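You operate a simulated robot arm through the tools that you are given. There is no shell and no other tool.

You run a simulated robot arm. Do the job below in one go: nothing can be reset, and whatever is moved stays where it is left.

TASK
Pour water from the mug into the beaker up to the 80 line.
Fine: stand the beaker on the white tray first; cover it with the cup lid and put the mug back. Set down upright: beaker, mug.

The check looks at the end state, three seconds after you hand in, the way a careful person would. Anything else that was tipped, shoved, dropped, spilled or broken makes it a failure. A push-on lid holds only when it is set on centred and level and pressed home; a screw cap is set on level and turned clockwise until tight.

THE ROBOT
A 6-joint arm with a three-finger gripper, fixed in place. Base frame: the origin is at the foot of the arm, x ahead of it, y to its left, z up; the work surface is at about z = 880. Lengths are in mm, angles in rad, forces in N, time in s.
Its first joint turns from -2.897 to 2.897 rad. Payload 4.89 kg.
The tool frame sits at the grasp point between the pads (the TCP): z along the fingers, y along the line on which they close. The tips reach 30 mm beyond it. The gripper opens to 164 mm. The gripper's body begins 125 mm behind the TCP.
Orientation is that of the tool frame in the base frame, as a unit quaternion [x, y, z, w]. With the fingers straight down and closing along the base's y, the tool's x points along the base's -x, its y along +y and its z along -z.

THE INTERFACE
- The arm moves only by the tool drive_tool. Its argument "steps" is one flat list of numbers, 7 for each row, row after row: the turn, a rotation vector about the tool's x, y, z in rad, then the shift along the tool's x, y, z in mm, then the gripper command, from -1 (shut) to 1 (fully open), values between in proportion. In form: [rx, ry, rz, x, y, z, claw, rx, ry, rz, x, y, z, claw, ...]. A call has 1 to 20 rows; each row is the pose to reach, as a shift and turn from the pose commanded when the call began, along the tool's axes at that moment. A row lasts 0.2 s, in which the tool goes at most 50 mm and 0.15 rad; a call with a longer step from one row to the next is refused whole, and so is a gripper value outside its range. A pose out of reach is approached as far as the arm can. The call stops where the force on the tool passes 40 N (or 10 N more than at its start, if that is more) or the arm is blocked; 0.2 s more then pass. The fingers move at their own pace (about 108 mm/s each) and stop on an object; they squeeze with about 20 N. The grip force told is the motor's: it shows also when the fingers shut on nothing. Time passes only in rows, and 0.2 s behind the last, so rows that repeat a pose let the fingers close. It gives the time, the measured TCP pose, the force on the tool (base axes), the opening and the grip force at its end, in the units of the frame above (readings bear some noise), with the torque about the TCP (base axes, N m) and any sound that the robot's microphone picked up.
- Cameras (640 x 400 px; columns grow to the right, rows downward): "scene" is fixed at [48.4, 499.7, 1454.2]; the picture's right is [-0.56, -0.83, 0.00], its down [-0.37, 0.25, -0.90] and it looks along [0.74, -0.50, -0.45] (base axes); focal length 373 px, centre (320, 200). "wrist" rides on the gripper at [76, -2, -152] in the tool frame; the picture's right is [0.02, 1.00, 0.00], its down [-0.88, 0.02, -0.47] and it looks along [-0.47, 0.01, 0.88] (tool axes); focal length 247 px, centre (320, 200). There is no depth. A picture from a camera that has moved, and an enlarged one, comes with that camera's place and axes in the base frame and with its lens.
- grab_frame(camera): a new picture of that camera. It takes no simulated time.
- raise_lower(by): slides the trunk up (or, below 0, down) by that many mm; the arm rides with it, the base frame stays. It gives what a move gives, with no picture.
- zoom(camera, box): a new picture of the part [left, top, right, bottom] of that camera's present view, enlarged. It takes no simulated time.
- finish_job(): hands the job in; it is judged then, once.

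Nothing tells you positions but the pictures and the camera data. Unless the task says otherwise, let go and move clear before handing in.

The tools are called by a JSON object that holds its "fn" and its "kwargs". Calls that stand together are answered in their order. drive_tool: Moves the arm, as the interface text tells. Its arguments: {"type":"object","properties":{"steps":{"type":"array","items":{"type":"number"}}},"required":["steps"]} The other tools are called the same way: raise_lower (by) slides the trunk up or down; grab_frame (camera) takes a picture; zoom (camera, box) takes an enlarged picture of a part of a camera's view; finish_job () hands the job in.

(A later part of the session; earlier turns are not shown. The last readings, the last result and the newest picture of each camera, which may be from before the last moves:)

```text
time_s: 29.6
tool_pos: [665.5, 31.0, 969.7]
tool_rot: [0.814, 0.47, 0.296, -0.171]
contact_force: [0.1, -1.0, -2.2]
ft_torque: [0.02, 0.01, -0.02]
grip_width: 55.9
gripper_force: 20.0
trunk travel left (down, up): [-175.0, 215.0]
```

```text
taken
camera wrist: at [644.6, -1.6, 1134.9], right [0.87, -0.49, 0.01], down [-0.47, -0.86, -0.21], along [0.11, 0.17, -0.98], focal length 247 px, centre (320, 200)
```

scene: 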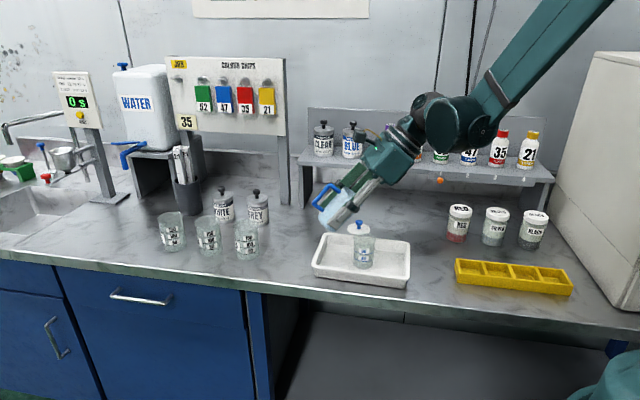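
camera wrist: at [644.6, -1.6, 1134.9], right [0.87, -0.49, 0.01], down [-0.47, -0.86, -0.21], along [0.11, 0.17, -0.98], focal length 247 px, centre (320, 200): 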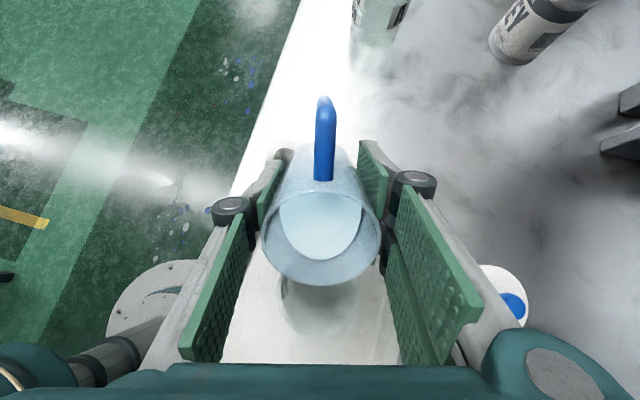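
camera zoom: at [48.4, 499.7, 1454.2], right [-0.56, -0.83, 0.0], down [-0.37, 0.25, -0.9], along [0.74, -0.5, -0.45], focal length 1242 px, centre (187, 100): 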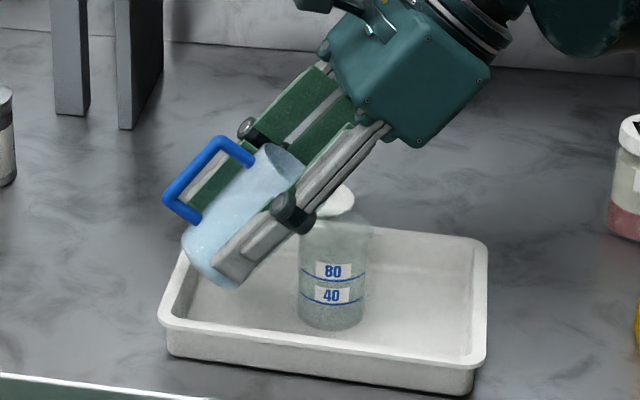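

The lip sits over the beaker mouth. I'll tilt in stages about the lip, first to about 0.9 rad, and check for flow.

{"fn": "drive_tool", "kwargs": {"steps": [0, 0.05, 0, 1.06, 0, 0, -1, 0, 0.1, 0, 2.04, 0, -0.2, -1, 0, 0.15, 0, 2.94, 0, -0.45, -1, 0, 0.2, 0, 3.74, 0, -0.8, -1, 0, 0.2, 0, 3.74, 0, -0.8, -1, 0, 0.2, 0, 3.74, 0, -0.8, -1]}}

{"fn": "zoom", "kwargs": {"camera": "scene", "box": [330, 200, 410, 285]}}

{"fn": "grab_frame", "kwargs": {"camera": "wrist"}}

```text
time_s: 31.0
tool_pos: [667.7, 34.1, 971.7]
tool_rot: [0.78, 0.449, 0.377, -0.217]
contact_force: [0.2, -0.3, -1.2]
ft_torque: [0.02, -0.01, 0.02]
grip_width: 56.2
gripper_force: 20.0
trunk travel left (down, up): [-175.0, 215.0]
```

```text
4.71 times, centred on (370, 242) of scene
camera zoom: at [48.4, 499.7, 1454.2], right [-0.56, -0.83, 0.0], down [-0.37, 0.25, -0.9], along [0.74, -0.5, -0.45], focal length 1754 px, centre (85, 0)
```

zoom: 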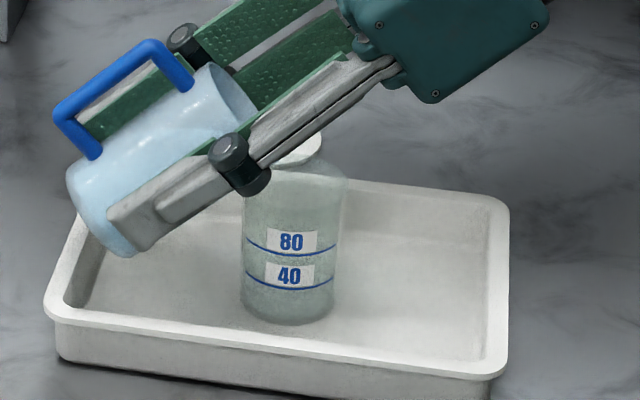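

```text
taken
camera wrist: at [630.1, -26.5, 1127.1], right [0.87, -0.49, 0.02], down [-0.44, -0.8, -0.4], along [0.21, 0.34, -0.92], focal length 247 px, centre (320, 200)
```

wrist: 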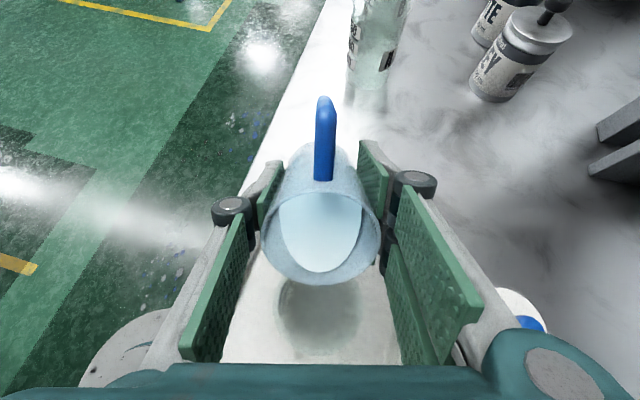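

The water is right at the lip's edge now. I'll tilt further in small steps and watch the flow and the level.

{"fn": "drive_tool", "kwargs": {"steps": [0, 0.02, 0, 0.95, 0, -0.61, -1, 0, 0.04, 0, 1.9, 0, -1.24, -1, 0, 0.04, 0, 1.9, 0, -1.24, -1, 0, 0.04, 0, 1.9, 0, -1.24, -1]}}

{"fn": "zoom", "kwargs": {"camera": "scene", "box": [330, 200, 410, 285]}}

{"fn": "zoom", "kwargs": {"camera": "wrist", "box": [240, 170, 400, 350]}}

```text
time_s: 32.0
tool_pos: [666.4, 35.2, 975.9]
tool_rot: [0.772, 0.445, 0.393, -0.226]
contact_force: [0.2, -0.7, -1.9]
ft_torque: [-0.01, -0.01, -0.04]
grip_width: 56.1
gripper_force: 20.6
trunk travel left (down, up): [-175.0, 215.0]
```

```text
4.71 times, centred on (370, 242) of scene
camera zoom: at [48.4, 499.7, 1454.2], right [-0.56, -0.83, 0.0], down [-0.37, 0.25, -0.9], along [0.74, -0.5, -0.45], focal length 1754 px, centre (85, 0)
```

zoom: 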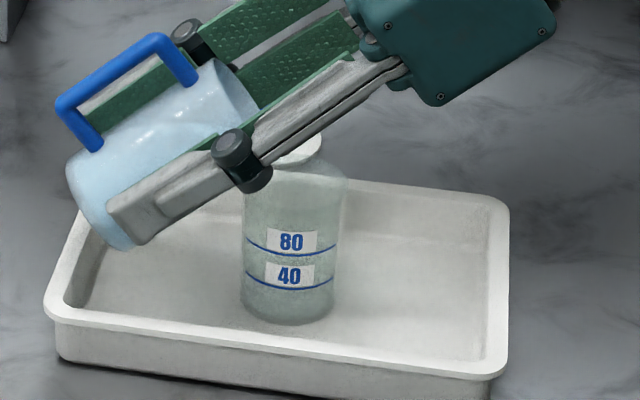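

```text
2.22 times, centred on (320, 260) of wrist
camera zoom: at [627.2, -31.9, 1127.3], right [0.87, -0.49, 0.02], down [-0.44, -0.79, -0.43], along [0.23, 0.37, -0.9], focal length 549 px, centre (320, 67)
```

zoom: 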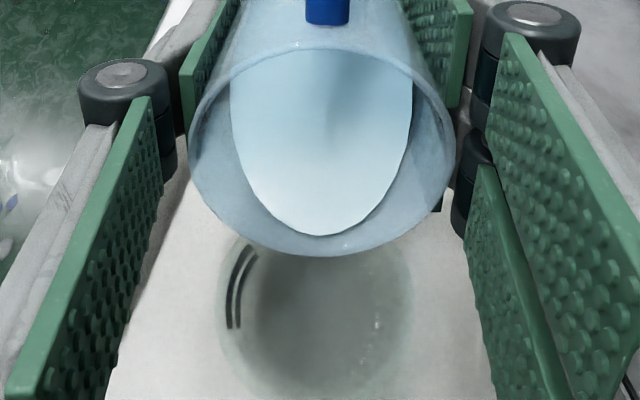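

{"fn": "drive_tool", "kwargs": {"steps": [0, 0.02, 0, 0.95, 0, -0.61, -1, 0, 0.04, 0, 1.9, 0, -1.24, -1, 0, 0.06, 0, 2.83, 0, -1.89, -1, 0, 0.06, 0, 2.83, 0, -1.89, -1, 0, 0.06, 0, 2.83, 0, -1.89, -1]}}

{"fn": "zoom", "kwargs": {"camera": "scene", "box": [330, 200, 410, 285]}}

{"fn": "zoom", "kwargs": {"camera": "wrist", "box": [240, 170, 400, 350]}}

```text
time_s: 33.2
tool_pos: [667.2, 36.0, 980.5]
tool_rot: [0.761, 0.437, 0.416, -0.239]
contact_force: [-0.4, -0.3, -1.1]
ft_torque: [0.0, 0.02, 0.03]
grip_width: 56.0
gripper_force: 20.2
trunk travel left (down, up): [-175.0, 215.0]
```

```text
4.71 times, centred on (370, 242) of scene
camera zoom: at [48.4, 499.7, 1454.2], right [-0.56, -0.83, 0.0], down [-0.37, 0.25, -0.9], along [0.74, -0.5, -0.45], focal length 1754 px, centre (85, 0)
```

zoom: 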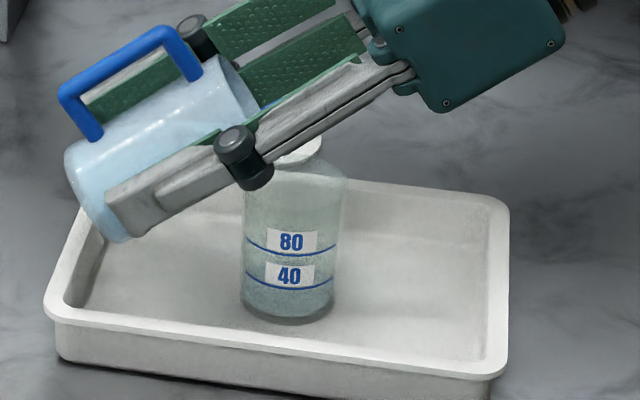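

```text
2.22 times, centred on (320, 260) of wrist
camera zoom: at [622.6, -38.9, 1126.5], right [0.87, -0.49, 0.02], down [-0.42, -0.77, -0.49], along [0.25, 0.42, -0.87], focal length 549 px, centre (320, 67)
```

zoom: 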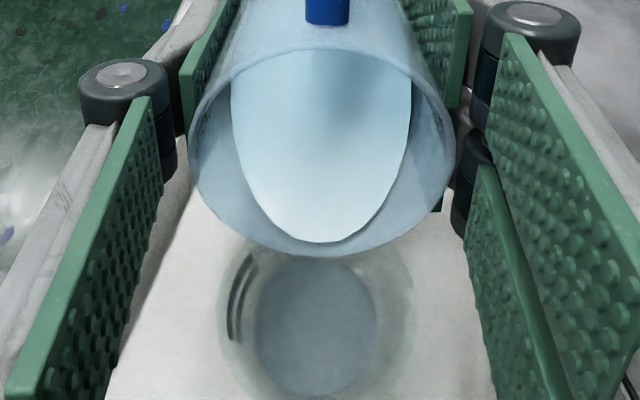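

Water has begun to collect in the beaker. I'll look closely at the level.

{"fn": "zoom", "kwargs": {"camera": "scene", "box": [352, 238, 392, 268]}}

```text
13.33 times, centred on (372, 253) of scene
camera zoom: at [48.4, 499.7, 1454.2], right [-0.56, -0.83, 0.0], down [-0.37, 0.25, -0.9], along [0.74, -0.5, -0.45], focal length 4969 px, centre (-373, -507)
```

zoom: 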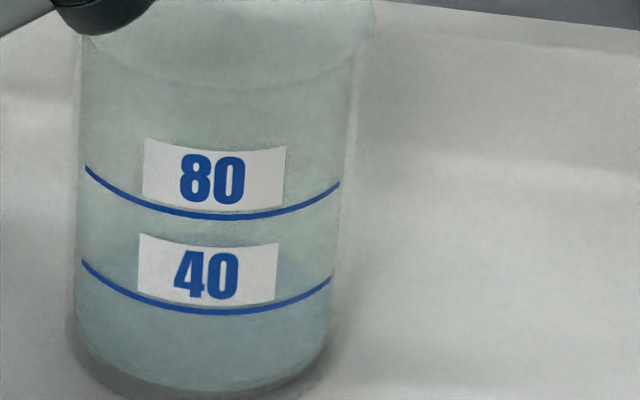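

{"fn": "drive_tool", "kwargs": {"steps": [0, 0, 0, 0, 0, 0, -1, 0, 0, 0, 0, 0, 0, -1, 0, 0, 0, 0, 0, 0, -1]}}

{"fn": "zoom", "kwargs": {"camera": "scene", "box": [352, 238, 392, 268]}}

{"fn": "zoom", "kwargs": {"camera": "wrist", "box": [240, 170, 400, 350]}}

```text
time_s: 34.0
tool_pos: [667.2, 34.3, 978.9]
tool_rot: [0.761, 0.438, 0.415, -0.239]
contact_force: [0.1, 0.2, -1.5]
ft_torque: [0.03, 0.01, -0.03]
grip_width: 56.0
gripper_force: 20.0
trunk travel left (down, up): [-175.0, 215.0]
```

```text
13.33 times, centred on (372, 253) of scene
camera zoom: at [48.4, 499.7, 1454.2], right [-0.56, -0.83, 0.0], down [-0.37, 0.25, -0.9], along [0.74, -0.5, -0.45], focal length 4969 px, centre (-373, -507)
```

zoom: 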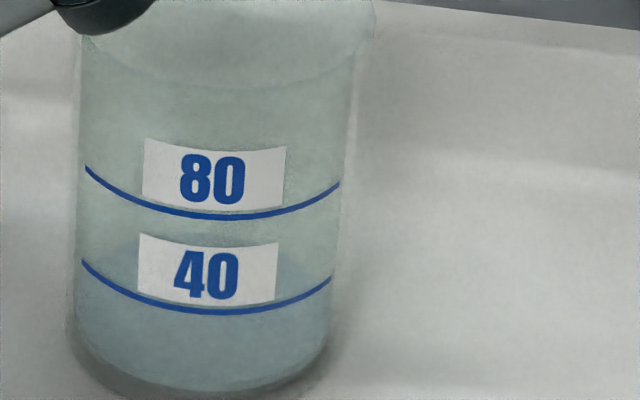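

```text
2.22 times, centred on (320, 260) of wrist
camera zoom: at [622.5, -38.9, 1126.5], right [0.87, -0.49, 0.02], down [-0.42, -0.77, -0.49], along [0.25, 0.42, -0.87], focal length 549 px, centre (320, 67)
```

zoom: 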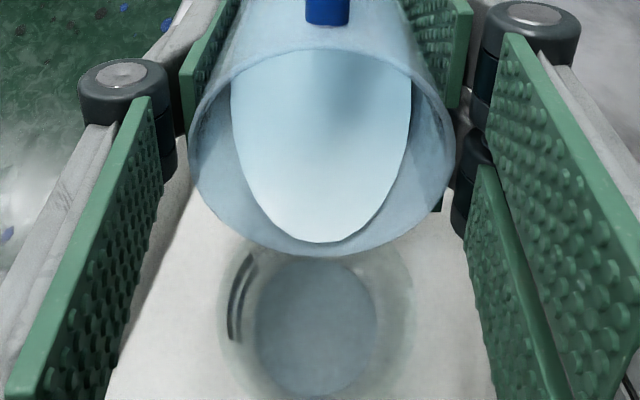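

The flow has stopped at this tilt, with the level just under the 40 line. I'll continue with another 0.06 rad and watch.

{"fn": "drive_tool", "kwargs": {"steps": [0, 0.03, 0, 1.43, 0, -0.92, -1, 0, 0.06, 0, 2.83, 0, -1.89, -1, 0, 0.06, 0, 2.83, 0, -1.89, -1, 0, 0.06, 0, 2.83, 0, -1.89, -1, 0, 0.06, 0, 2.83, 0, -1.89, -1]}}

{"fn": "zoom", "kwargs": {"camera": "scene", "box": [352, 238, 392, 268]}}

{"fn": "zoom", "kwargs": {"camera": "scene", "box": [330, 200, 410, 285]}}

{"fn": "zoom", "kwargs": {"camera": "wrist", "box": [240, 170, 400, 350]}}

```text
time_s: 35.2
tool_pos: [667.9, 35.6, 983.1]
tool_rot: [0.748, 0.43, 0.438, -0.251]
contact_force: [-1.4, 0.1, -0.8]
ft_torque: [-0.01, 0.01, 0.03]
grip_width: 56.0
gripper_force: 20.1
trunk travel left (down, up): [-175.0, 215.0]
```

```text
13.33 times, centred on (372, 253) of scene
camera zoom: at [48.4, 499.7, 1454.2], right [-0.56, -0.83, 0.0], down [-0.37, 0.25, -0.9], along [0.74, -0.5, -0.45], focal length 4969 px, centre (-373, -507)
```

zoom: 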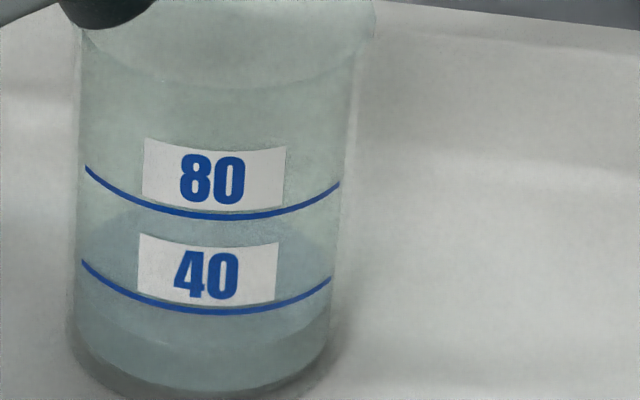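

```text
4.71 times, centred on (370, 242) of scene
camera zoom: at [48.4, 499.7, 1454.2], right [-0.56, -0.83, 0.0], down [-0.37, 0.25, -0.9], along [0.74, -0.5, -0.45], focal length 1754 px, centre (85, 0)
```

zoom: 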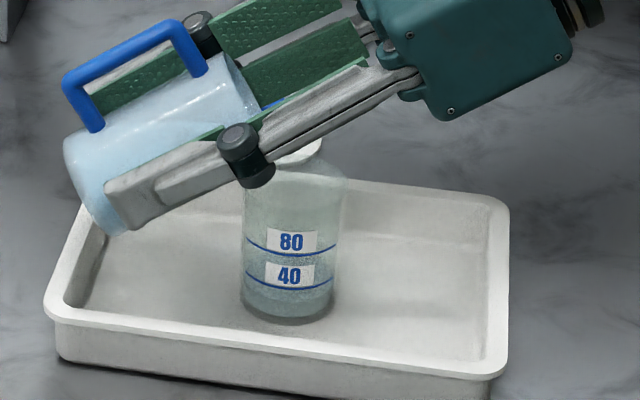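

```text
2.22 times, centred on (320, 260) of wrist
camera zoom: at [618.8, -46.5, 1124.1], right [0.87, -0.49, 0.02], down [-0.41, -0.74, -0.54], along [0.28, 0.46, -0.84], focal length 549 px, centre (320, 67)
```

zoom: 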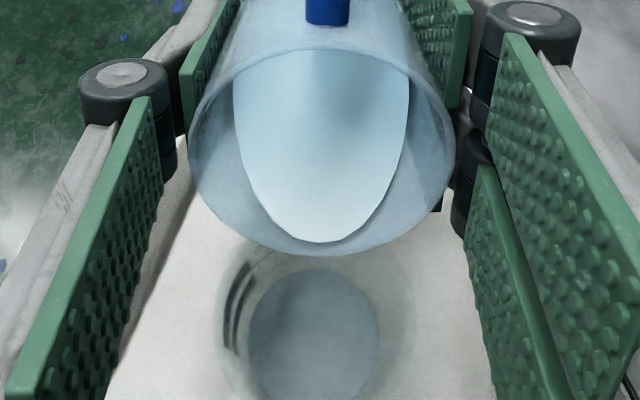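

{"fn": "zoom", "kwargs": {"camera": "scene", "box": [356, 246, 376, 264]}}

{"fn": "zoom", "kwargs": {"camera": "scene", "box": [354, 228, 384, 270]}}

```text
16.00 times, centred on (366, 255) of scene
camera zoom: at [48.4, 499.7, 1454.2], right [-0.56, -0.83, 0.0], down [-0.37, 0.25, -0.9], along [0.74, -0.5, -0.45], focal length 5963 px, centre (-416, -680)
```

zoom: 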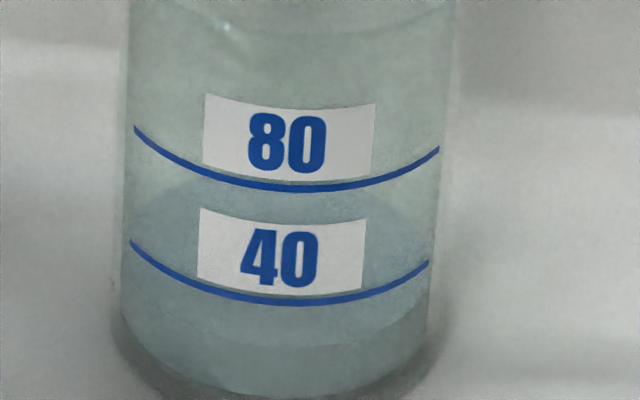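

```text
9.52 times, centred on (369, 249) of scene
camera zoom: at [48.4, 499.7, 1454.2], right [-0.56, -0.83, 0.0], down [-0.37, 0.25, -0.9], along [0.74, -0.5, -0.45], focal length 3549 px, centre (-147, -267)
```

zoom: 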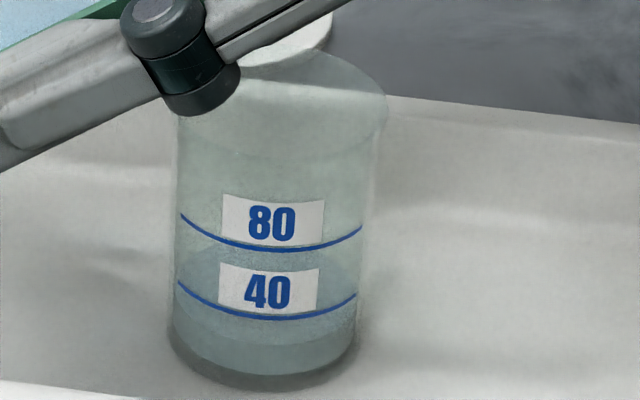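

The water surface is an ellipse whose front edge is still below the 40 line (I read about 25). I'll continue tilting 0.06 rad.

{"fn": "drive_tool", "kwargs": {"steps": [0, 0.03, 0, 1.43, 0, -0.92, -1, 0, 0.06, 0, 2.83, 0, -1.89, -1, 0, 0.06, 0, 2.83, 0, -1.89, -1, 0, 0.06, 0, 2.83, 0, -1.89, -1, 0, 0.06, 0, 2.83, 0, -1.89, -1]}}

{"fn": "zoom", "kwargs": {"camera": "scene", "box": [354, 228, 384, 270]}}

{"fn": "zoom", "kwargs": {"camera": "scene", "box": [330, 200, 410, 285]}}

{"fn": "zoom", "kwargs": {"camera": "wrist", "box": [240, 170, 400, 350]}}

```text
time_s: 36.4
tool_pos: [668.0, 36.1, 985.7]
tool_rot: [0.734, 0.423, 0.461, -0.265]
contact_force: [0.0, -0.6, -0.8]
ft_torque: [0.02, -0.02, 0.02]
grip_width: 56.2
gripper_force: 19.6
trunk travel left (down, up): [-175.0, 215.0]
```

```text
9.52 times, centred on (369, 249) of scene
camera zoom: at [48.4, 499.7, 1454.2], right [-0.56, -0.83, 0.0], down [-0.37, 0.25, -0.9], along [0.74, -0.5, -0.45], focal length 3549 px, centre (-147, -267)
```

zoom: 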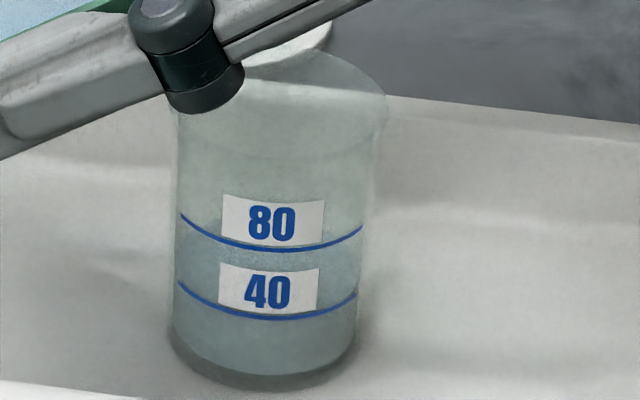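

```text
4.71 times, centred on (370, 242) of scene
camera zoom: at [48.4, 499.7, 1454.2], right [-0.56, -0.83, 0.0], down [-0.37, 0.25, -0.9], along [0.74, -0.5, -0.45], focal length 1754 px, centre (85, 0)
```

zoom: 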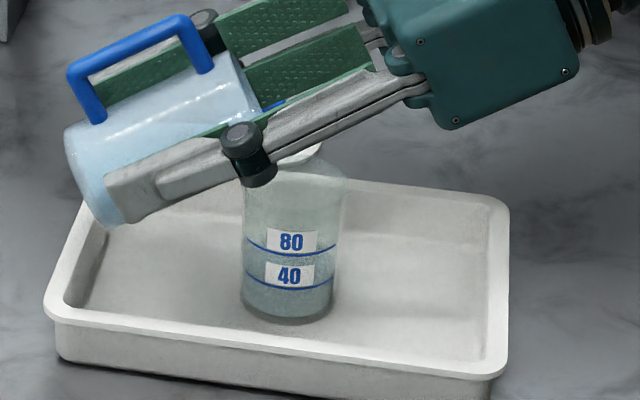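

```text
2.22 times, centred on (320, 260) of wrist
camera zoom: at [614.2, -53.6, 1121.2], right [0.87, -0.49, 0.02], down [-0.39, -0.71, -0.59], along [0.3, 0.5, -0.81], focal length 549 px, centre (320, 67)
```

zoom: 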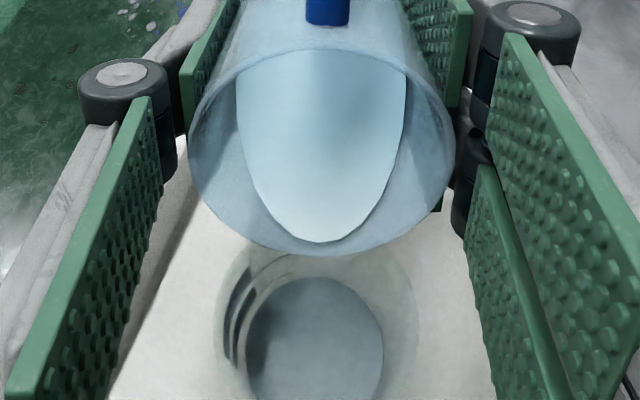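

The level is now about at the 40 line. I'll tilt another 0.07 rad.

{"fn": "drive_tool", "kwargs": {"steps": [0, 0.03, 0, 1.43, 0, -0.92, -1, 0, 0.06, 0, 2.83, 0, -1.89, -1, 0, 0.07, 0, 3.28, 0, -2.22, -1, 0, 0.07, 0, 3.28, 0, -2.22, -1, 0, 0.07, 0, 3.28, 0, -2.22, -1]}}

{"fn": "zoom", "kwargs": {"camera": "scene", "box": [354, 228, 384, 270]}}

{"fn": "zoom", "kwargs": {"camera": "scene", "box": [356, 246, 376, 264]}}

{"fn": "zoom", "kwargs": {"camera": "wrist", "box": [240, 170, 400, 350]}}

```text
time_s: 37.6
tool_pos: [667.2, 33.9, 990.1]
tool_rot: [0.718, 0.413, 0.486, -0.28]
contact_force: [0.5, 0.5, -1.7]
ft_torque: [-0.02, 0.03, -0.02]
grip_width: 56.2
gripper_force: 20.2
trunk travel left (down, up): [-175.0, 215.0]
```

```text
9.52 times, centred on (369, 249) of scene
camera zoom: at [48.4, 499.7, 1454.2], right [-0.56, -0.83, 0.0], down [-0.37, 0.25, -0.9], along [0.74, -0.5, -0.45], focal length 3549 px, centre (-147, -267)
```

zoom: 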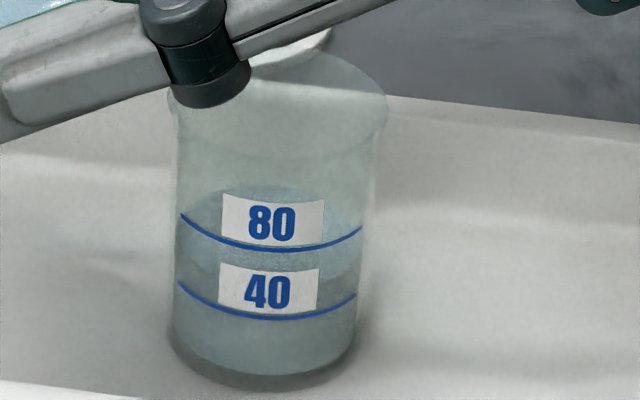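

```text
16.00 times, centred on (366, 255) of scene
camera zoom: at [48.4, 499.7, 1454.2], right [-0.56, -0.83, 0.0], down [-0.37, 0.25, -0.9], along [0.74, -0.5, -0.45], focal length 5963 px, centre (-416, -680)
```

zoom: 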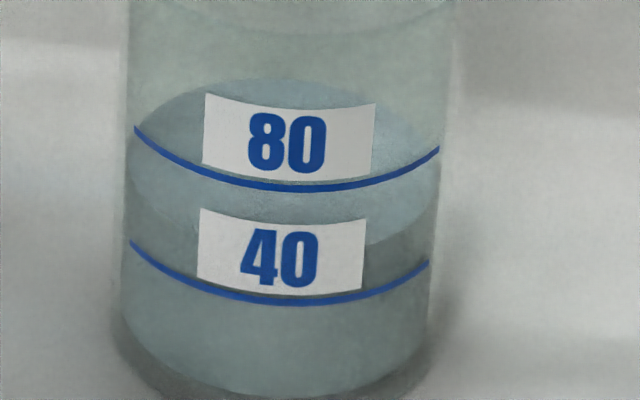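

```text
2.22 times, centred on (320, 260) of wrist
camera zoom: at [609.6, -62.8, 1117.5], right [0.87, -0.49, 0.02], down [-0.37, -0.67, -0.64], along [0.33, 0.55, -0.77], focal length 549 px, centre (320, 67)
```

zoom: 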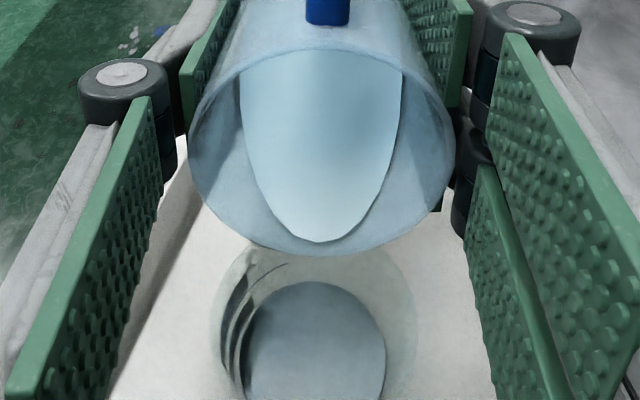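

The surface ellipse is now clear and I read it as about 57. I'll tilt another 0.06 rad.

{"fn": "drive_tool", "kwargs": {"steps": [0, 0.03, 0, 1.43, 0, -0.92, -1, 0, 0.06, 0, 2.83, 0, -1.89, -1, 0, 0.06, 0, 2.83, 0, -1.89, -1, 0, 0.06, 0, 2.83, 0, -1.89, -1, 0, 0.06, 0, 2.83, 0, -1.89, -1]}}

{"fn": "zoom", "kwargs": {"camera": "scene", "box": [356, 246, 376, 264]}}

{"fn": "zoom", "kwargs": {"camera": "scene", "box": [330, 200, 410, 285]}}

{"fn": "zoom", "kwargs": {"camera": "wrist", "box": [240, 170, 400, 350]}}

```text
time_s: 38.8
tool_pos: [671.5, 31.5, 1001.6]
tool_rot: [0.704, 0.405, 0.506, -0.291]
contact_force: [0.9, -0.3, -1.7]
ft_torque: [0.03, 0.01, -0.03]
grip_width: 56.1
gripper_force: 20.2
out of reach, approached as far as the arm can: row 1, 2, 3, 4, 5
trunk travel left (down, up): [-175.0, 215.0]
```

```text
16.00 times, centred on (366, 255) of scene
camera zoom: at [48.4, 499.7, 1454.2], right [-0.56, -0.83, 0.0], down [-0.37, 0.25, -0.9], along [0.74, -0.5, -0.45], focal length 5963 px, centre (-416, -680)
```

zoom: 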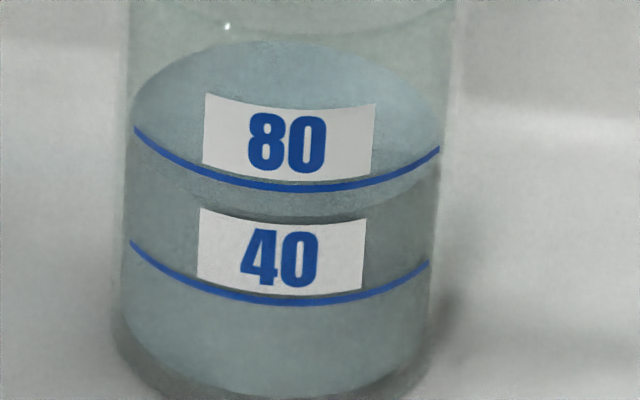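

```text
4.71 times, centred on (370, 242) of scene
camera zoom: at [48.4, 499.7, 1454.2], right [-0.56, -0.83, 0.0], down [-0.37, 0.25, -0.9], along [0.74, -0.5, -0.45], focal length 1754 px, centre (85, 0)
```

zoom: 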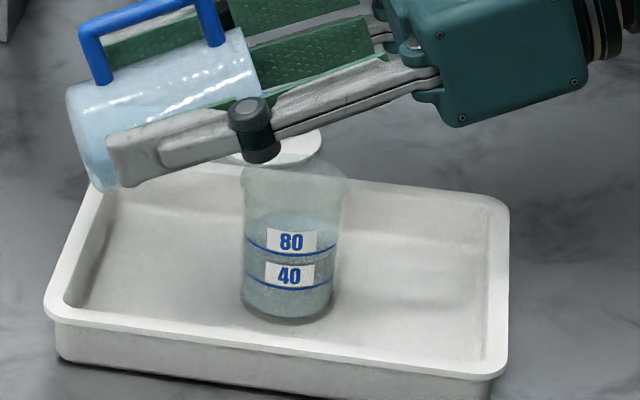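

```text
2.22 times, centred on (320, 260) of wrist
camera zoom: at [610.9, -71.7, 1122.0], right [0.87, -0.49, 0.02], down [-0.35, -0.64, -0.68], along [0.35, 0.59, -0.73], focal length 549 px, centre (320, 67)
```

zoom: 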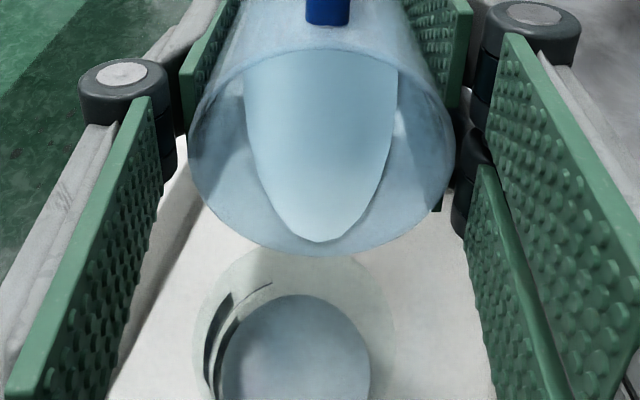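

The level reads about 70, but the arm reported it couldn't fully reach that pose. I'll tilt back slightly to stop any flow and look at the whole arm before choosing how to finish.

{"fn": "drive_tool", "kwargs": {"steps": [0, -0.03, 0, -1.45, 0, 0.88, -1, 0, -0.06, 0, -2.93, 0, 1.71, -1, 0, -0.06, 0, -2.93, 0, 1.71, -1]}}

{"fn": "grab_frame", "kwargs": {"camera": "scene"}}

{"fn": "zoom", "kwargs": {"camera": "scene", "box": [356, 246, 376, 264]}}

{"fn": "grab_frame", "kwargs": {"camera": "wrist"}}

```text
time_s: 39.6
tool_pos: [671.8, 32.1, 997.2]
tool_rot: [0.718, 0.414, 0.485, -0.28]
contact_force: [-0.3, 0.5, -1.1]
ft_torque: [0.01, 0.0, -0.01]
grip_width: 56.2
gripper_force: 19.6
trunk travel left (down, up): [-175.0, 215.0]
```

```text
taken
```

scene: 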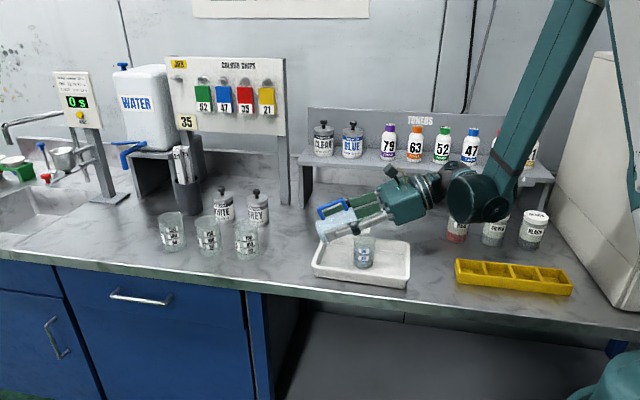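

```text
16.00 times, centred on (366, 255) of scene
camera zoom: at [48.4, 499.7, 1454.2], right [-0.56, -0.83, 0.0], down [-0.37, 0.25, -0.9], along [0.74, -0.5, -0.45], focal length 5963 px, centre (-416, -680)
```

zoom: 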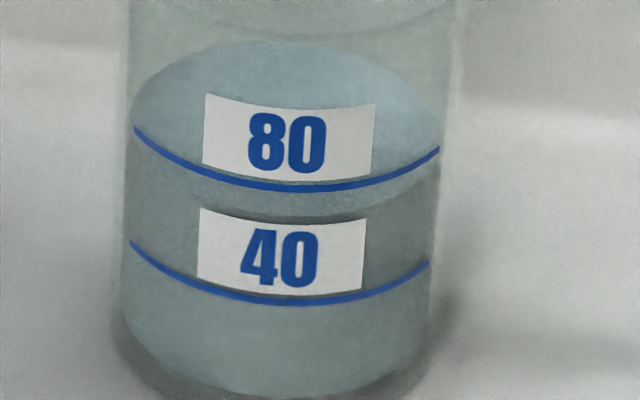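

```text
taken
camera wrist: at [613.8, -64.0, 1124.8], right [0.87, -0.49, 0.02], down [-0.37, -0.67, -0.64], along [0.33, 0.55, -0.77], focal length 247 px, centre (320, 200)
```

wrist: 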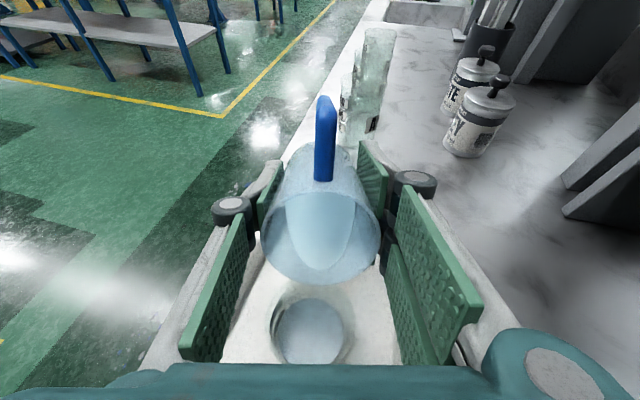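

No flow now; it reads about 70 with the mug tilted back slightly. A wrist limit seems to block steeper tilt at this height, so I'll rise about 12 mm and re-centre the lip, then continue.

{"fn": "drive_tool", "kwargs": {"steps": [0, 0, 0, 5, -3, -3.6, -1, 0, 0, 0, 10, -6, -7.2, -1, 0, 0, 0, 10, -6, -7.2, -1]}}

{"fn": "zoom", "kwargs": {"camera": "wrist", "box": [240, 170, 400, 370]}}

```text
time_s: 40.4
tool_pos: [663.9, 33.3, 1009.4]
tool_rot: [0.717, 0.413, 0.486, -0.28]
contact_force: [0.3, -0.2, -1.2]
ft_torque: [0.02, -0.01, -0.01]
grip_width: 56.0
gripper_force: 19.6
trunk travel left (down, up): [-175.0, 215.0]
```

```text
2.00 times, centred on (320, 270) of wrist
camera zoom: at [607.0, -64.1, 1136.1], right [0.87, -0.49, 0.02], down [-0.37, -0.67, -0.64], along [0.33, 0.55, -0.77], focal length 494 px, centre (320, 60)
```

zoom: 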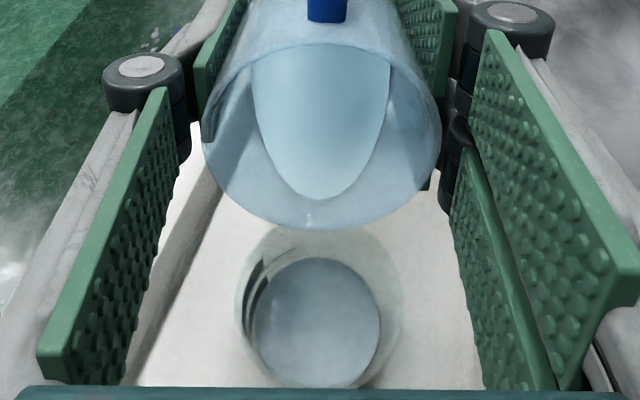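

The lip is centred over the beaker again. I'll tilt to just past the earlier angle and check the reach and level.

{"fn": "drive_tool", "kwargs": {"steps": [0, 0.03, 0, 1.43, 0, -0.92, -1, 0, 0.06, 0, 2.83, 0, -1.89, -1, 0, 0.08, 0, 3.74, 0, -2.55, -1, 0, 0.08, 0, 3.74, 0, -2.55, -1, 0, 0.08, 0, 3.74, 0, -2.55, -1]}}

{"fn": "zoom", "kwargs": {"camera": "scene", "box": [356, 246, 376, 264]}}

{"fn": "zoom", "kwargs": {"camera": "wrist", "box": [240, 170, 400, 370]}}

{"fn": "zoom", "kwargs": {"camera": "scene", "box": [300, 180, 430, 290]}}

```text
time_s: 41.6
tool_pos: [663.5, 32.3, 1013.5]
tool_rot: [0.697, 0.402, 0.514, -0.297]
contact_force: [0.4, -0.2, -0.7]
ft_torque: [-0.04, 0.0, 0.0]
grip_width: 56.0
gripper_force: 19.9
trunk travel left (down, up): [-175.0, 215.0]
```

```text
16.00 times, centred on (366, 255) of scene
camera zoom: at [48.4, 499.7, 1454.2], right [-0.56, -0.83, 0.0], down [-0.37, 0.25, -0.9], along [0.74, -0.5, -0.45], focal length 5963 px, centre (-416, -680)
```

zoom: 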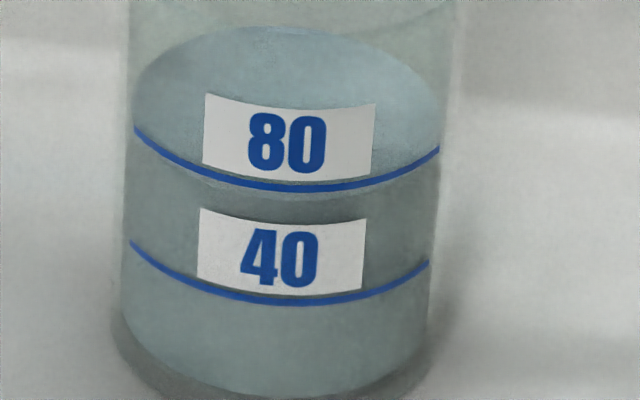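

```text
2.00 times, centred on (320, 270) of wrist
camera zoom: at [601.0, -73.2, 1131.8], right [0.87, -0.5, 0.02], down [-0.34, -0.63, -0.7], along [0.36, 0.6, -0.71], focal length 494 px, centre (320, 60)
```

zoom: 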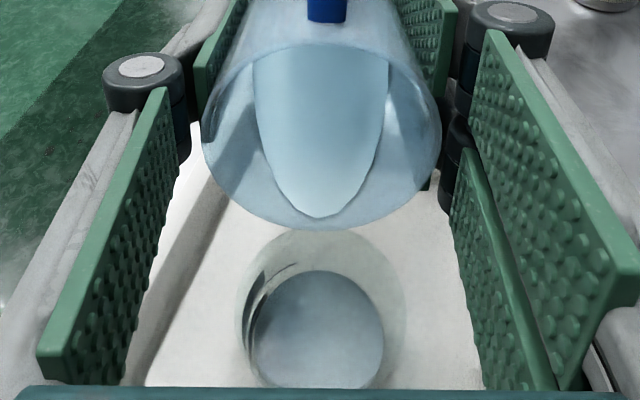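

```text
3.64 times, centred on (365, 235) of scene
camera zoom: at [48.4, 499.7, 1454.2], right [-0.56, -0.83, 0.0], down [-0.37, 0.25, -0.9], along [0.74, -0.5, -0.45], focal length 1355 px, centre (156, 73)
```

zoom: 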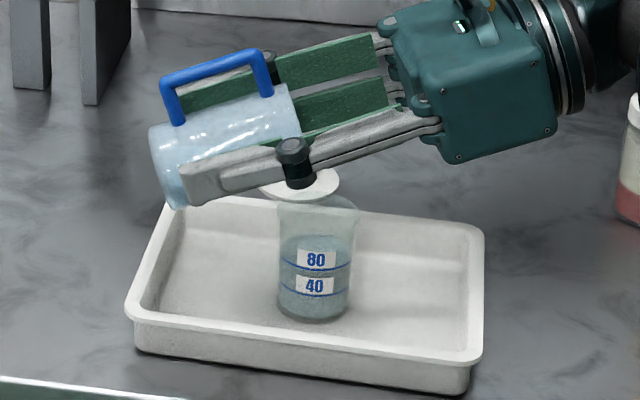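

It reads about 75 now. I'll make a very small further tilt of 0.012 rad.

{"fn": "drive_tool", "kwargs": {"steps": [0, 0.012, 0, 0.574, 0, -0.363, -1, 0, 0.012, 0, 0.574, 0, -0.363, -1, 0, 0.012, 0, 0.574, 0, -0.363, -1, 0, 0.012, 0, 0.574, 0, -0.363, -1]}}

{"fn": "zoom", "kwargs": {"camera": "scene", "box": [356, 246, 376, 264]}}

```text
time_s: 42.6
tool_pos: [664.0, 32.0, 1014.5]
tool_rot: [0.695, 0.402, 0.517, -0.299]
contact_force: [-0.1, -0.9, -1.1]
ft_torque: [0.01, 0.0, 0.0]
grip_width: 55.8
gripper_force: 19.6
trunk travel left (down, up): [-175.0, 215.0]
```

```text
16.00 times, centred on (366, 255) of scene
camera zoom: at [48.4, 499.7, 1454.2], right [-0.56, -0.83, 0.0], down [-0.37, 0.25, -0.9], along [0.74, -0.5, -0.45], focal length 5963 px, centre (-416, -680)
```

zoom: 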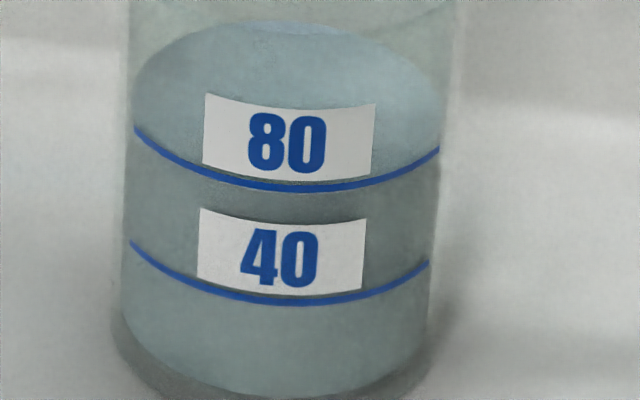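

Very close, at about 77–78. One more tiny tilt of 0.01 rad.

{"fn": "drive_tool", "kwargs": {"steps": [0, 0.01, 0, 0.478, 0, -0.302, -1, 0, 0.01, 0, 0.478, 0, -0.302, -1, 0, 0.01, 0, 0.478, 0, -0.302, -1, 0, 0.01, 0, 0.478, 0, -0.302, -1]}}

{"fn": "zoom", "kwargs": {"camera": "scene", "box": [356, 246, 376, 264]}}

{"fn": "zoom", "kwargs": {"camera": "scene", "box": [356, 238, 376, 256]}}

```text
time_s: 43.6
tool_pos: [666.2, 31.8, 1016.7]
tool_rot: [0.692, 0.4, 0.52, -0.301]
contact_force: [-0.1, 0.5, -0.4]
ft_torque: [-0.04, -0.04, 0.02]
grip_width: 56.2
gripper_force: 20.2
out of reach, approached as far as the arm can: row 1, 2, 3
trunk travel left (down, up): [-175.0, 215.0]
```

```text
16.00 times, centred on (366, 255) of scene
camera zoom: at [48.4, 499.7, 1454.2], right [-0.56, -0.83, 0.0], down [-0.37, 0.25, -0.9], along [0.74, -0.5, -0.45], focal length 5963 px, centre (-416, -680)
```

zoom: 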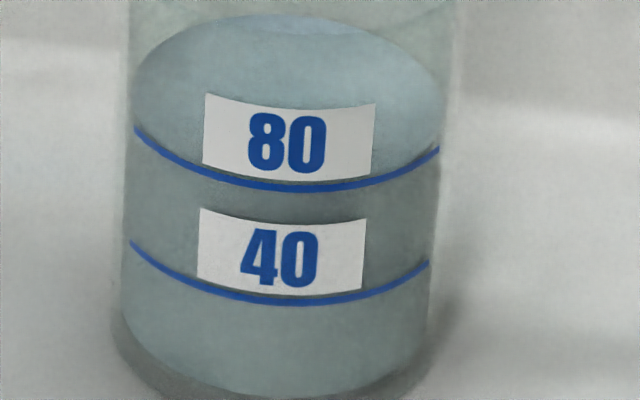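

```text
16.00 times, centred on (366, 247) of scene
camera zoom: at [48.4, 499.7, 1454.2], right [-0.56, -0.83, 0.0], down [-0.37, 0.25, -0.9], along [0.74, -0.5, -0.45], focal length 5963 px, centre (-416, -552)
```

zoom: 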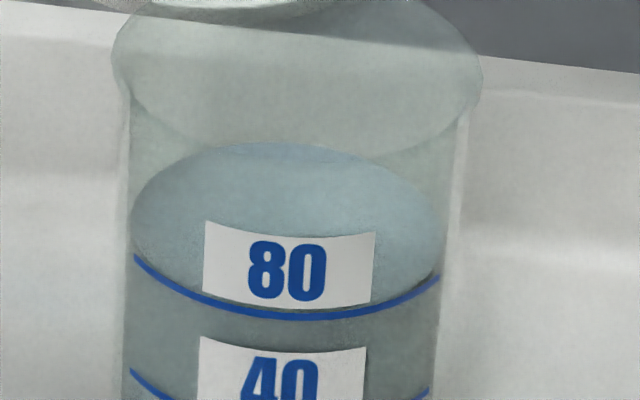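

The water surface's front edge now coincides with the 80 line. I'll untilt the mug about the lip, staying above the beaker.

{"fn": "drive_tool", "kwargs": {"steps": [0, -0.1, 0, -4.94, 0, 2.76, -1, 0, -0.2, 0, -10.13, 0, 5.0, -1, 0, -0.3, 0, -15.5, 0, 6.72, -1, 0, -0.4, 0, -21.06, 0, 7.89, -1, 0, -0.5, 0, -26.69, 0, 8.51, -1, 0, -0.6, 0, -32.34, 0, 8.56, -1, 0, -0.6, 0, -32.34, 0, 8.56, -1]}}

{"fn": "zoom", "kwargs": {"camera": "scene", "box": [356, 246, 376, 264]}}

{"fn": "zoom", "kwargs": {"camera": "scene", "box": [290, 150, 430, 290]}}

```text
time_s: 45.2
tool_pos: [663.1, 31.7, 982.6]
tool_rot: [0.815, 0.469, 0.294, -0.169]
contact_force: [-0.2, 0.1, -0.3]
ft_torque: [-0.01, -0.01, 0.0]
grip_width: 56.1
gripper_force: 19.6
trunk travel left (down, up): [-175.0, 215.0]
```

```text
16.00 times, centred on (366, 255) of scene
camera zoom: at [48.4, 499.7, 1454.2], right [-0.56, -0.83, 0.0], down [-0.37, 0.25, -0.9], along [0.74, -0.5, -0.45], focal length 5963 px, centre (-416, -680)
```

zoom: 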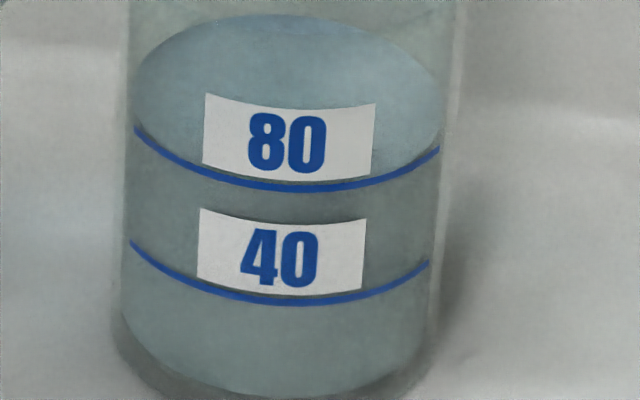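

```text
2.86 times, centred on (360, 220) of scene
camera zoom: at [48.4, 499.7, 1454.2], right [-0.56, -0.83, 0.0], down [-0.37, 0.25, -0.9], along [0.74, -0.5, -0.45], focal length 1065 px, centre (206, 143)
```

zoom: 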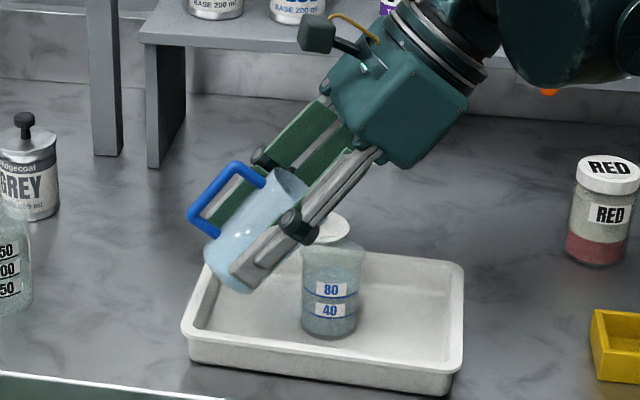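

The level holds at the 80 line and nothing has spilled. I'll raise the mug and bring it fully upright.

{"fn": "drive_tool", "kwargs": {"steps": [0, 0, 0, 15, 0, -18, -1, 0, 0, 0, 30, 0, -36, -1, 0, 0, 0, 44.6, 0, -54, -1, 0, -0.1, 0, 44.6, 0, -54, -1, 0, -0.2, 0, 44.6, 0, -54, -1, 0, -0.3, 0, 44.6, 0, -54, -1, 0, -0.4, 0, 44.6, 0, -54, -1, 0, -0.5, 0, 44.6, 0, -54, -1, 0, -0.6, 0, 44.6, 0, -54, -1, 0, -0.691, 0, 44.6, 0, -54, -1, 0, -0.691, 0, 44.6, 0, -54, -1]}}

{"fn": "grab_frame", "kwargs": {"camera": "scene"}}

{"fn": "grab_frame", "kwargs": {"camera": "wrist"}}

```text
time_s: 47.6
tool_pos: [663.6, 32.0, 1050.9]
tool_rot: [0.867, 0.499, 0.0, 0.0]
contact_force: [0.1, 0.9, -0.6]
ft_torque: [-0.02, 0.02, 0.02]
grip_width: 56.2
gripper_force: 20.4
trunk travel left (down, up): [-175.0, 215.0]
```

```text
taken
```

scene: 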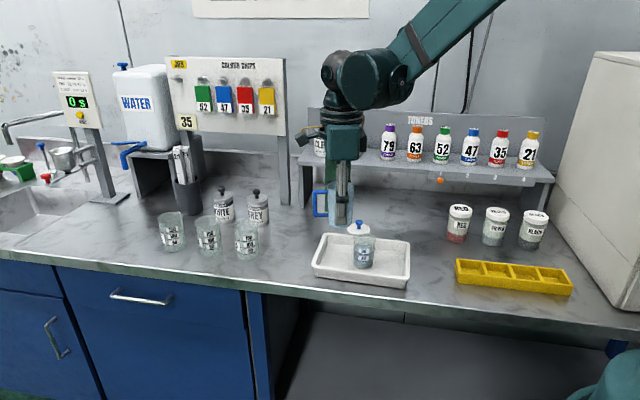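

```text
taken
camera wrist: at [700.6, 98.4, 1203.6], right [0.88, -0.48, 0.0], down [-0.43, -0.77, 0.47], along [-0.23, -0.41, -0.88], focal length 247 px, centre (320, 200)
```

wrist: 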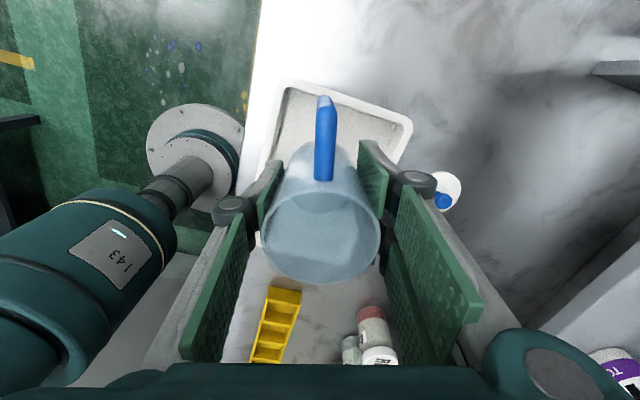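

The mug is upright. I'll carry it back to its original spot, turning the gripper back to the original heading.

{"fn": "drive_tool", "kwargs": {"steps": [0, 0, -0.06, 4, 10, 0, -1, 0, 0, -0.16, 10, 26, 0, -1, 0, 0, -0.27, 17, 43, 0, -1, 0, 0, -0.38, 24, 61, 0, -1, 0, 0, -0.49, 31, 79, 0, -1, 0, 0, -0.6, 38, 97, 0, -1, 0, 0, -0.71, 45, 114, 0, -1, 0, 0, -0.82, 52, 131, 0, -1, 0, 0, -0.93, 59, 148, 0, -1, 0, 0, -1.04, 66, 166, 0, -1, 0, 0, -1.15, 72.5, 182, 0, -1, 0, 0, -1.24, 78.1, 196.4, 0, -1, 0, 0, -1.24, 78.1, 196.4, 0, -1, 0, 0, -1.24, 78.1, 196.4, 0, -1]}}

{"fn": "grab_frame", "kwargs": {"camera": "wrist"}}

{"fn": "grab_frame", "kwargs": {"camera": "scene"}}

```text
time_s: 50.6
tool_pos: [870.6, -0.7, 1052.6]
tool_rot: [0.415, 0.91, 0.0, 0.0]
contact_force: [-0.5, -0.6, -1.0]
ft_torque: [0.02, 0.06, -0.01]
grip_width: 56.2
gripper_force: 19.9
trunk travel left (down, up): [-175.0, 215.0]
```

```text
taken
camera wrist: at [820.7, 56.0, 1204.8], right [0.74, 0.67, 0.0], down [0.59, -0.65, 0.47], along [0.32, -0.35, -0.88], focal length 247 px, centre (320, 200)
```

wrist: 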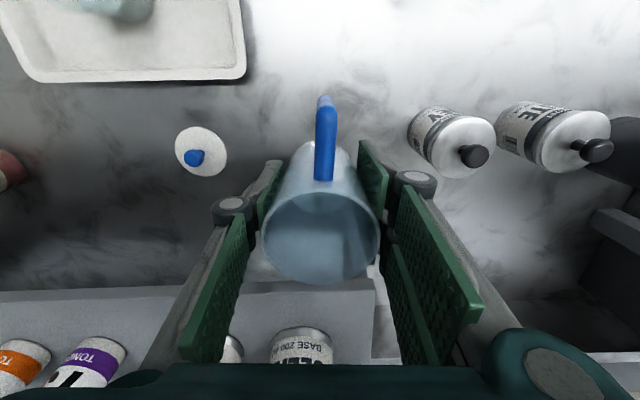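

```text
taken
```

scene: 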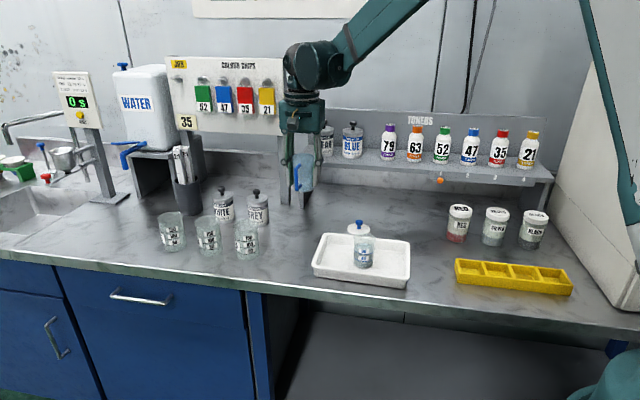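

I'm over the mug's home spot. I'll descend most of the way and then creep down, watching the contact force.

{"fn": "drive_tool", "kwargs": {"steps": [0, 0, 0, 0.5, 2, 25, -1, 0, 0, 0, 0.5, 2, 55, -1, 0, 0, 0, 0.5, 2, 85, -1, 0, 0, 0, 0.5, 2, 108, -1, 0, 0, 0, 0.5, 2, 118, -1, 0, 0, 0, 0.5, 2, 122, -1, 0, 0, 0, 0.5, 2, 122, -1]}}

{"fn": "zoom", "kwargs": {"camera": "scene", "box": [285, 188, 325, 238]}}

```text
time_s: 52.2
tool_pos: [873.2, 1.2, 930.1]
tool_rot: [0.415, 0.91, 0.001, 0.001]
contact_force: [-0.2, 0.0, -1.8]
ft_torque: [0.03, -0.01, 0.01]
grip_width: 56.0
gripper_force: 20.2
trunk travel left (down, up): [-175.0, 215.0]
```

```text
8.00 times, centred on (305, 213) of scene
camera zoom: at [48.4, 499.7, 1454.2], right [-0.56, -0.83, 0.0], down [-0.37, 0.25, -0.9], along [0.74, -0.5, -0.45], focal length 2981 px, centre (440, 96)
```

zoom: 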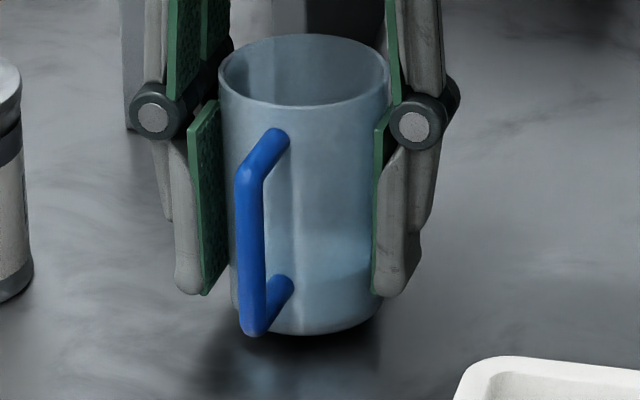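

About 5 mm remain. I'll lower in small steps.

{"fn": "drive_tool", "kwargs": {"steps": [0, 0, 0, 0, 0, 1.5, -1, 0, 0, 0, 0, 0, 3, -1, 0, 0, 0, 0, 0, 3, -1]}}

{"fn": "drive_tool", "kwargs": {"steps": [0, 0, 0, 0, 0, 0.8, -1, 0, 0, 0, 0, 0, 0.8, -1]}}

{"fn": "drive_tool", "kwargs": {"steps": [0, 0, 0, 0, 0, 0.7, -1, 0, 0, 0, 0, 0, 0.7, -1]}}

```text
time_s: 53.0
tool_pos: [873.5, 2.0, 925.3]
tool_rot: [0.416, 0.91, 0.001, 0.001]
contact_force: [-0.3, -0.2, -1.3]
ft_torque: [0.01, -0.01, -0.01]
grip_width: 56.2
gripper_force: 20.1
trunk travel left (down, up): [-175.0, 215.0]
```

```text
time_s: 53.6
tool_pos: [872.8, 2.0, 926.5]
tool_rot: [0.415, 0.91, 0.001, 0.0]
contact_force: [0.0, 0.9, -1.0]
ft_torque: [0.02, 0.0, -0.03]
grip_width: 56.1
gripper_force: 20.6
trunk travel left (down, up): [-175.0, 215.0]
```

```text
time_s: 54.2
tool_pos: [873.0, 2.7, 925.2]
tool_rot: [0.415, 0.91, 0.001, 0.001]
contact_force: [1.1, 0.5, -0.6]
ft_torque: [-0.03, -0.02, -0.04]
grip_width: 56.2
gripper_force: 20.0
trunk travel left (down, up): [-175.0, 215.0]
```

{"fn": "drive_tool", "kwargs": {"steps": [0, 0, 0, 0, 0, 0.6, -1, 0, 0, 0, 0, 0, 0.6, -1]}}

{"fn": "zoom", "kwargs": {"camera": "scene", "box": [285, 188, 325, 238]}}

```text
time_s: 54.8
tool_pos: [874.1, 1.6, 925.0]
tool_rot: [0.416, 0.91, 0.001, 0.0]
contact_force: [-0.2, 1.0, 2.0]
ft_torque: [-0.04, 0.05, -0.01]
grip_width: 56.3
gripper_force: 19.5
trunk travel left (down, up): [-175.0, 215.0]
```

```text
8.00 times, centred on (305, 213) of scene
camera zoom: at [48.4, 499.7, 1454.2], right [-0.56, -0.83, 0.0], down [-0.37, 0.25, -0.9], along [0.74, -0.5, -0.45], focal length 2981 px, centre (440, 96)
```

zoom: 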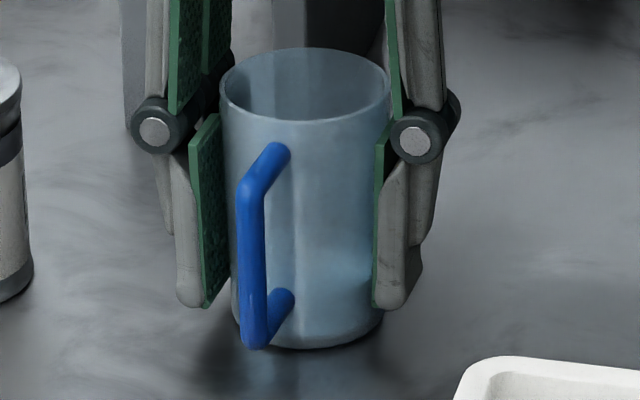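

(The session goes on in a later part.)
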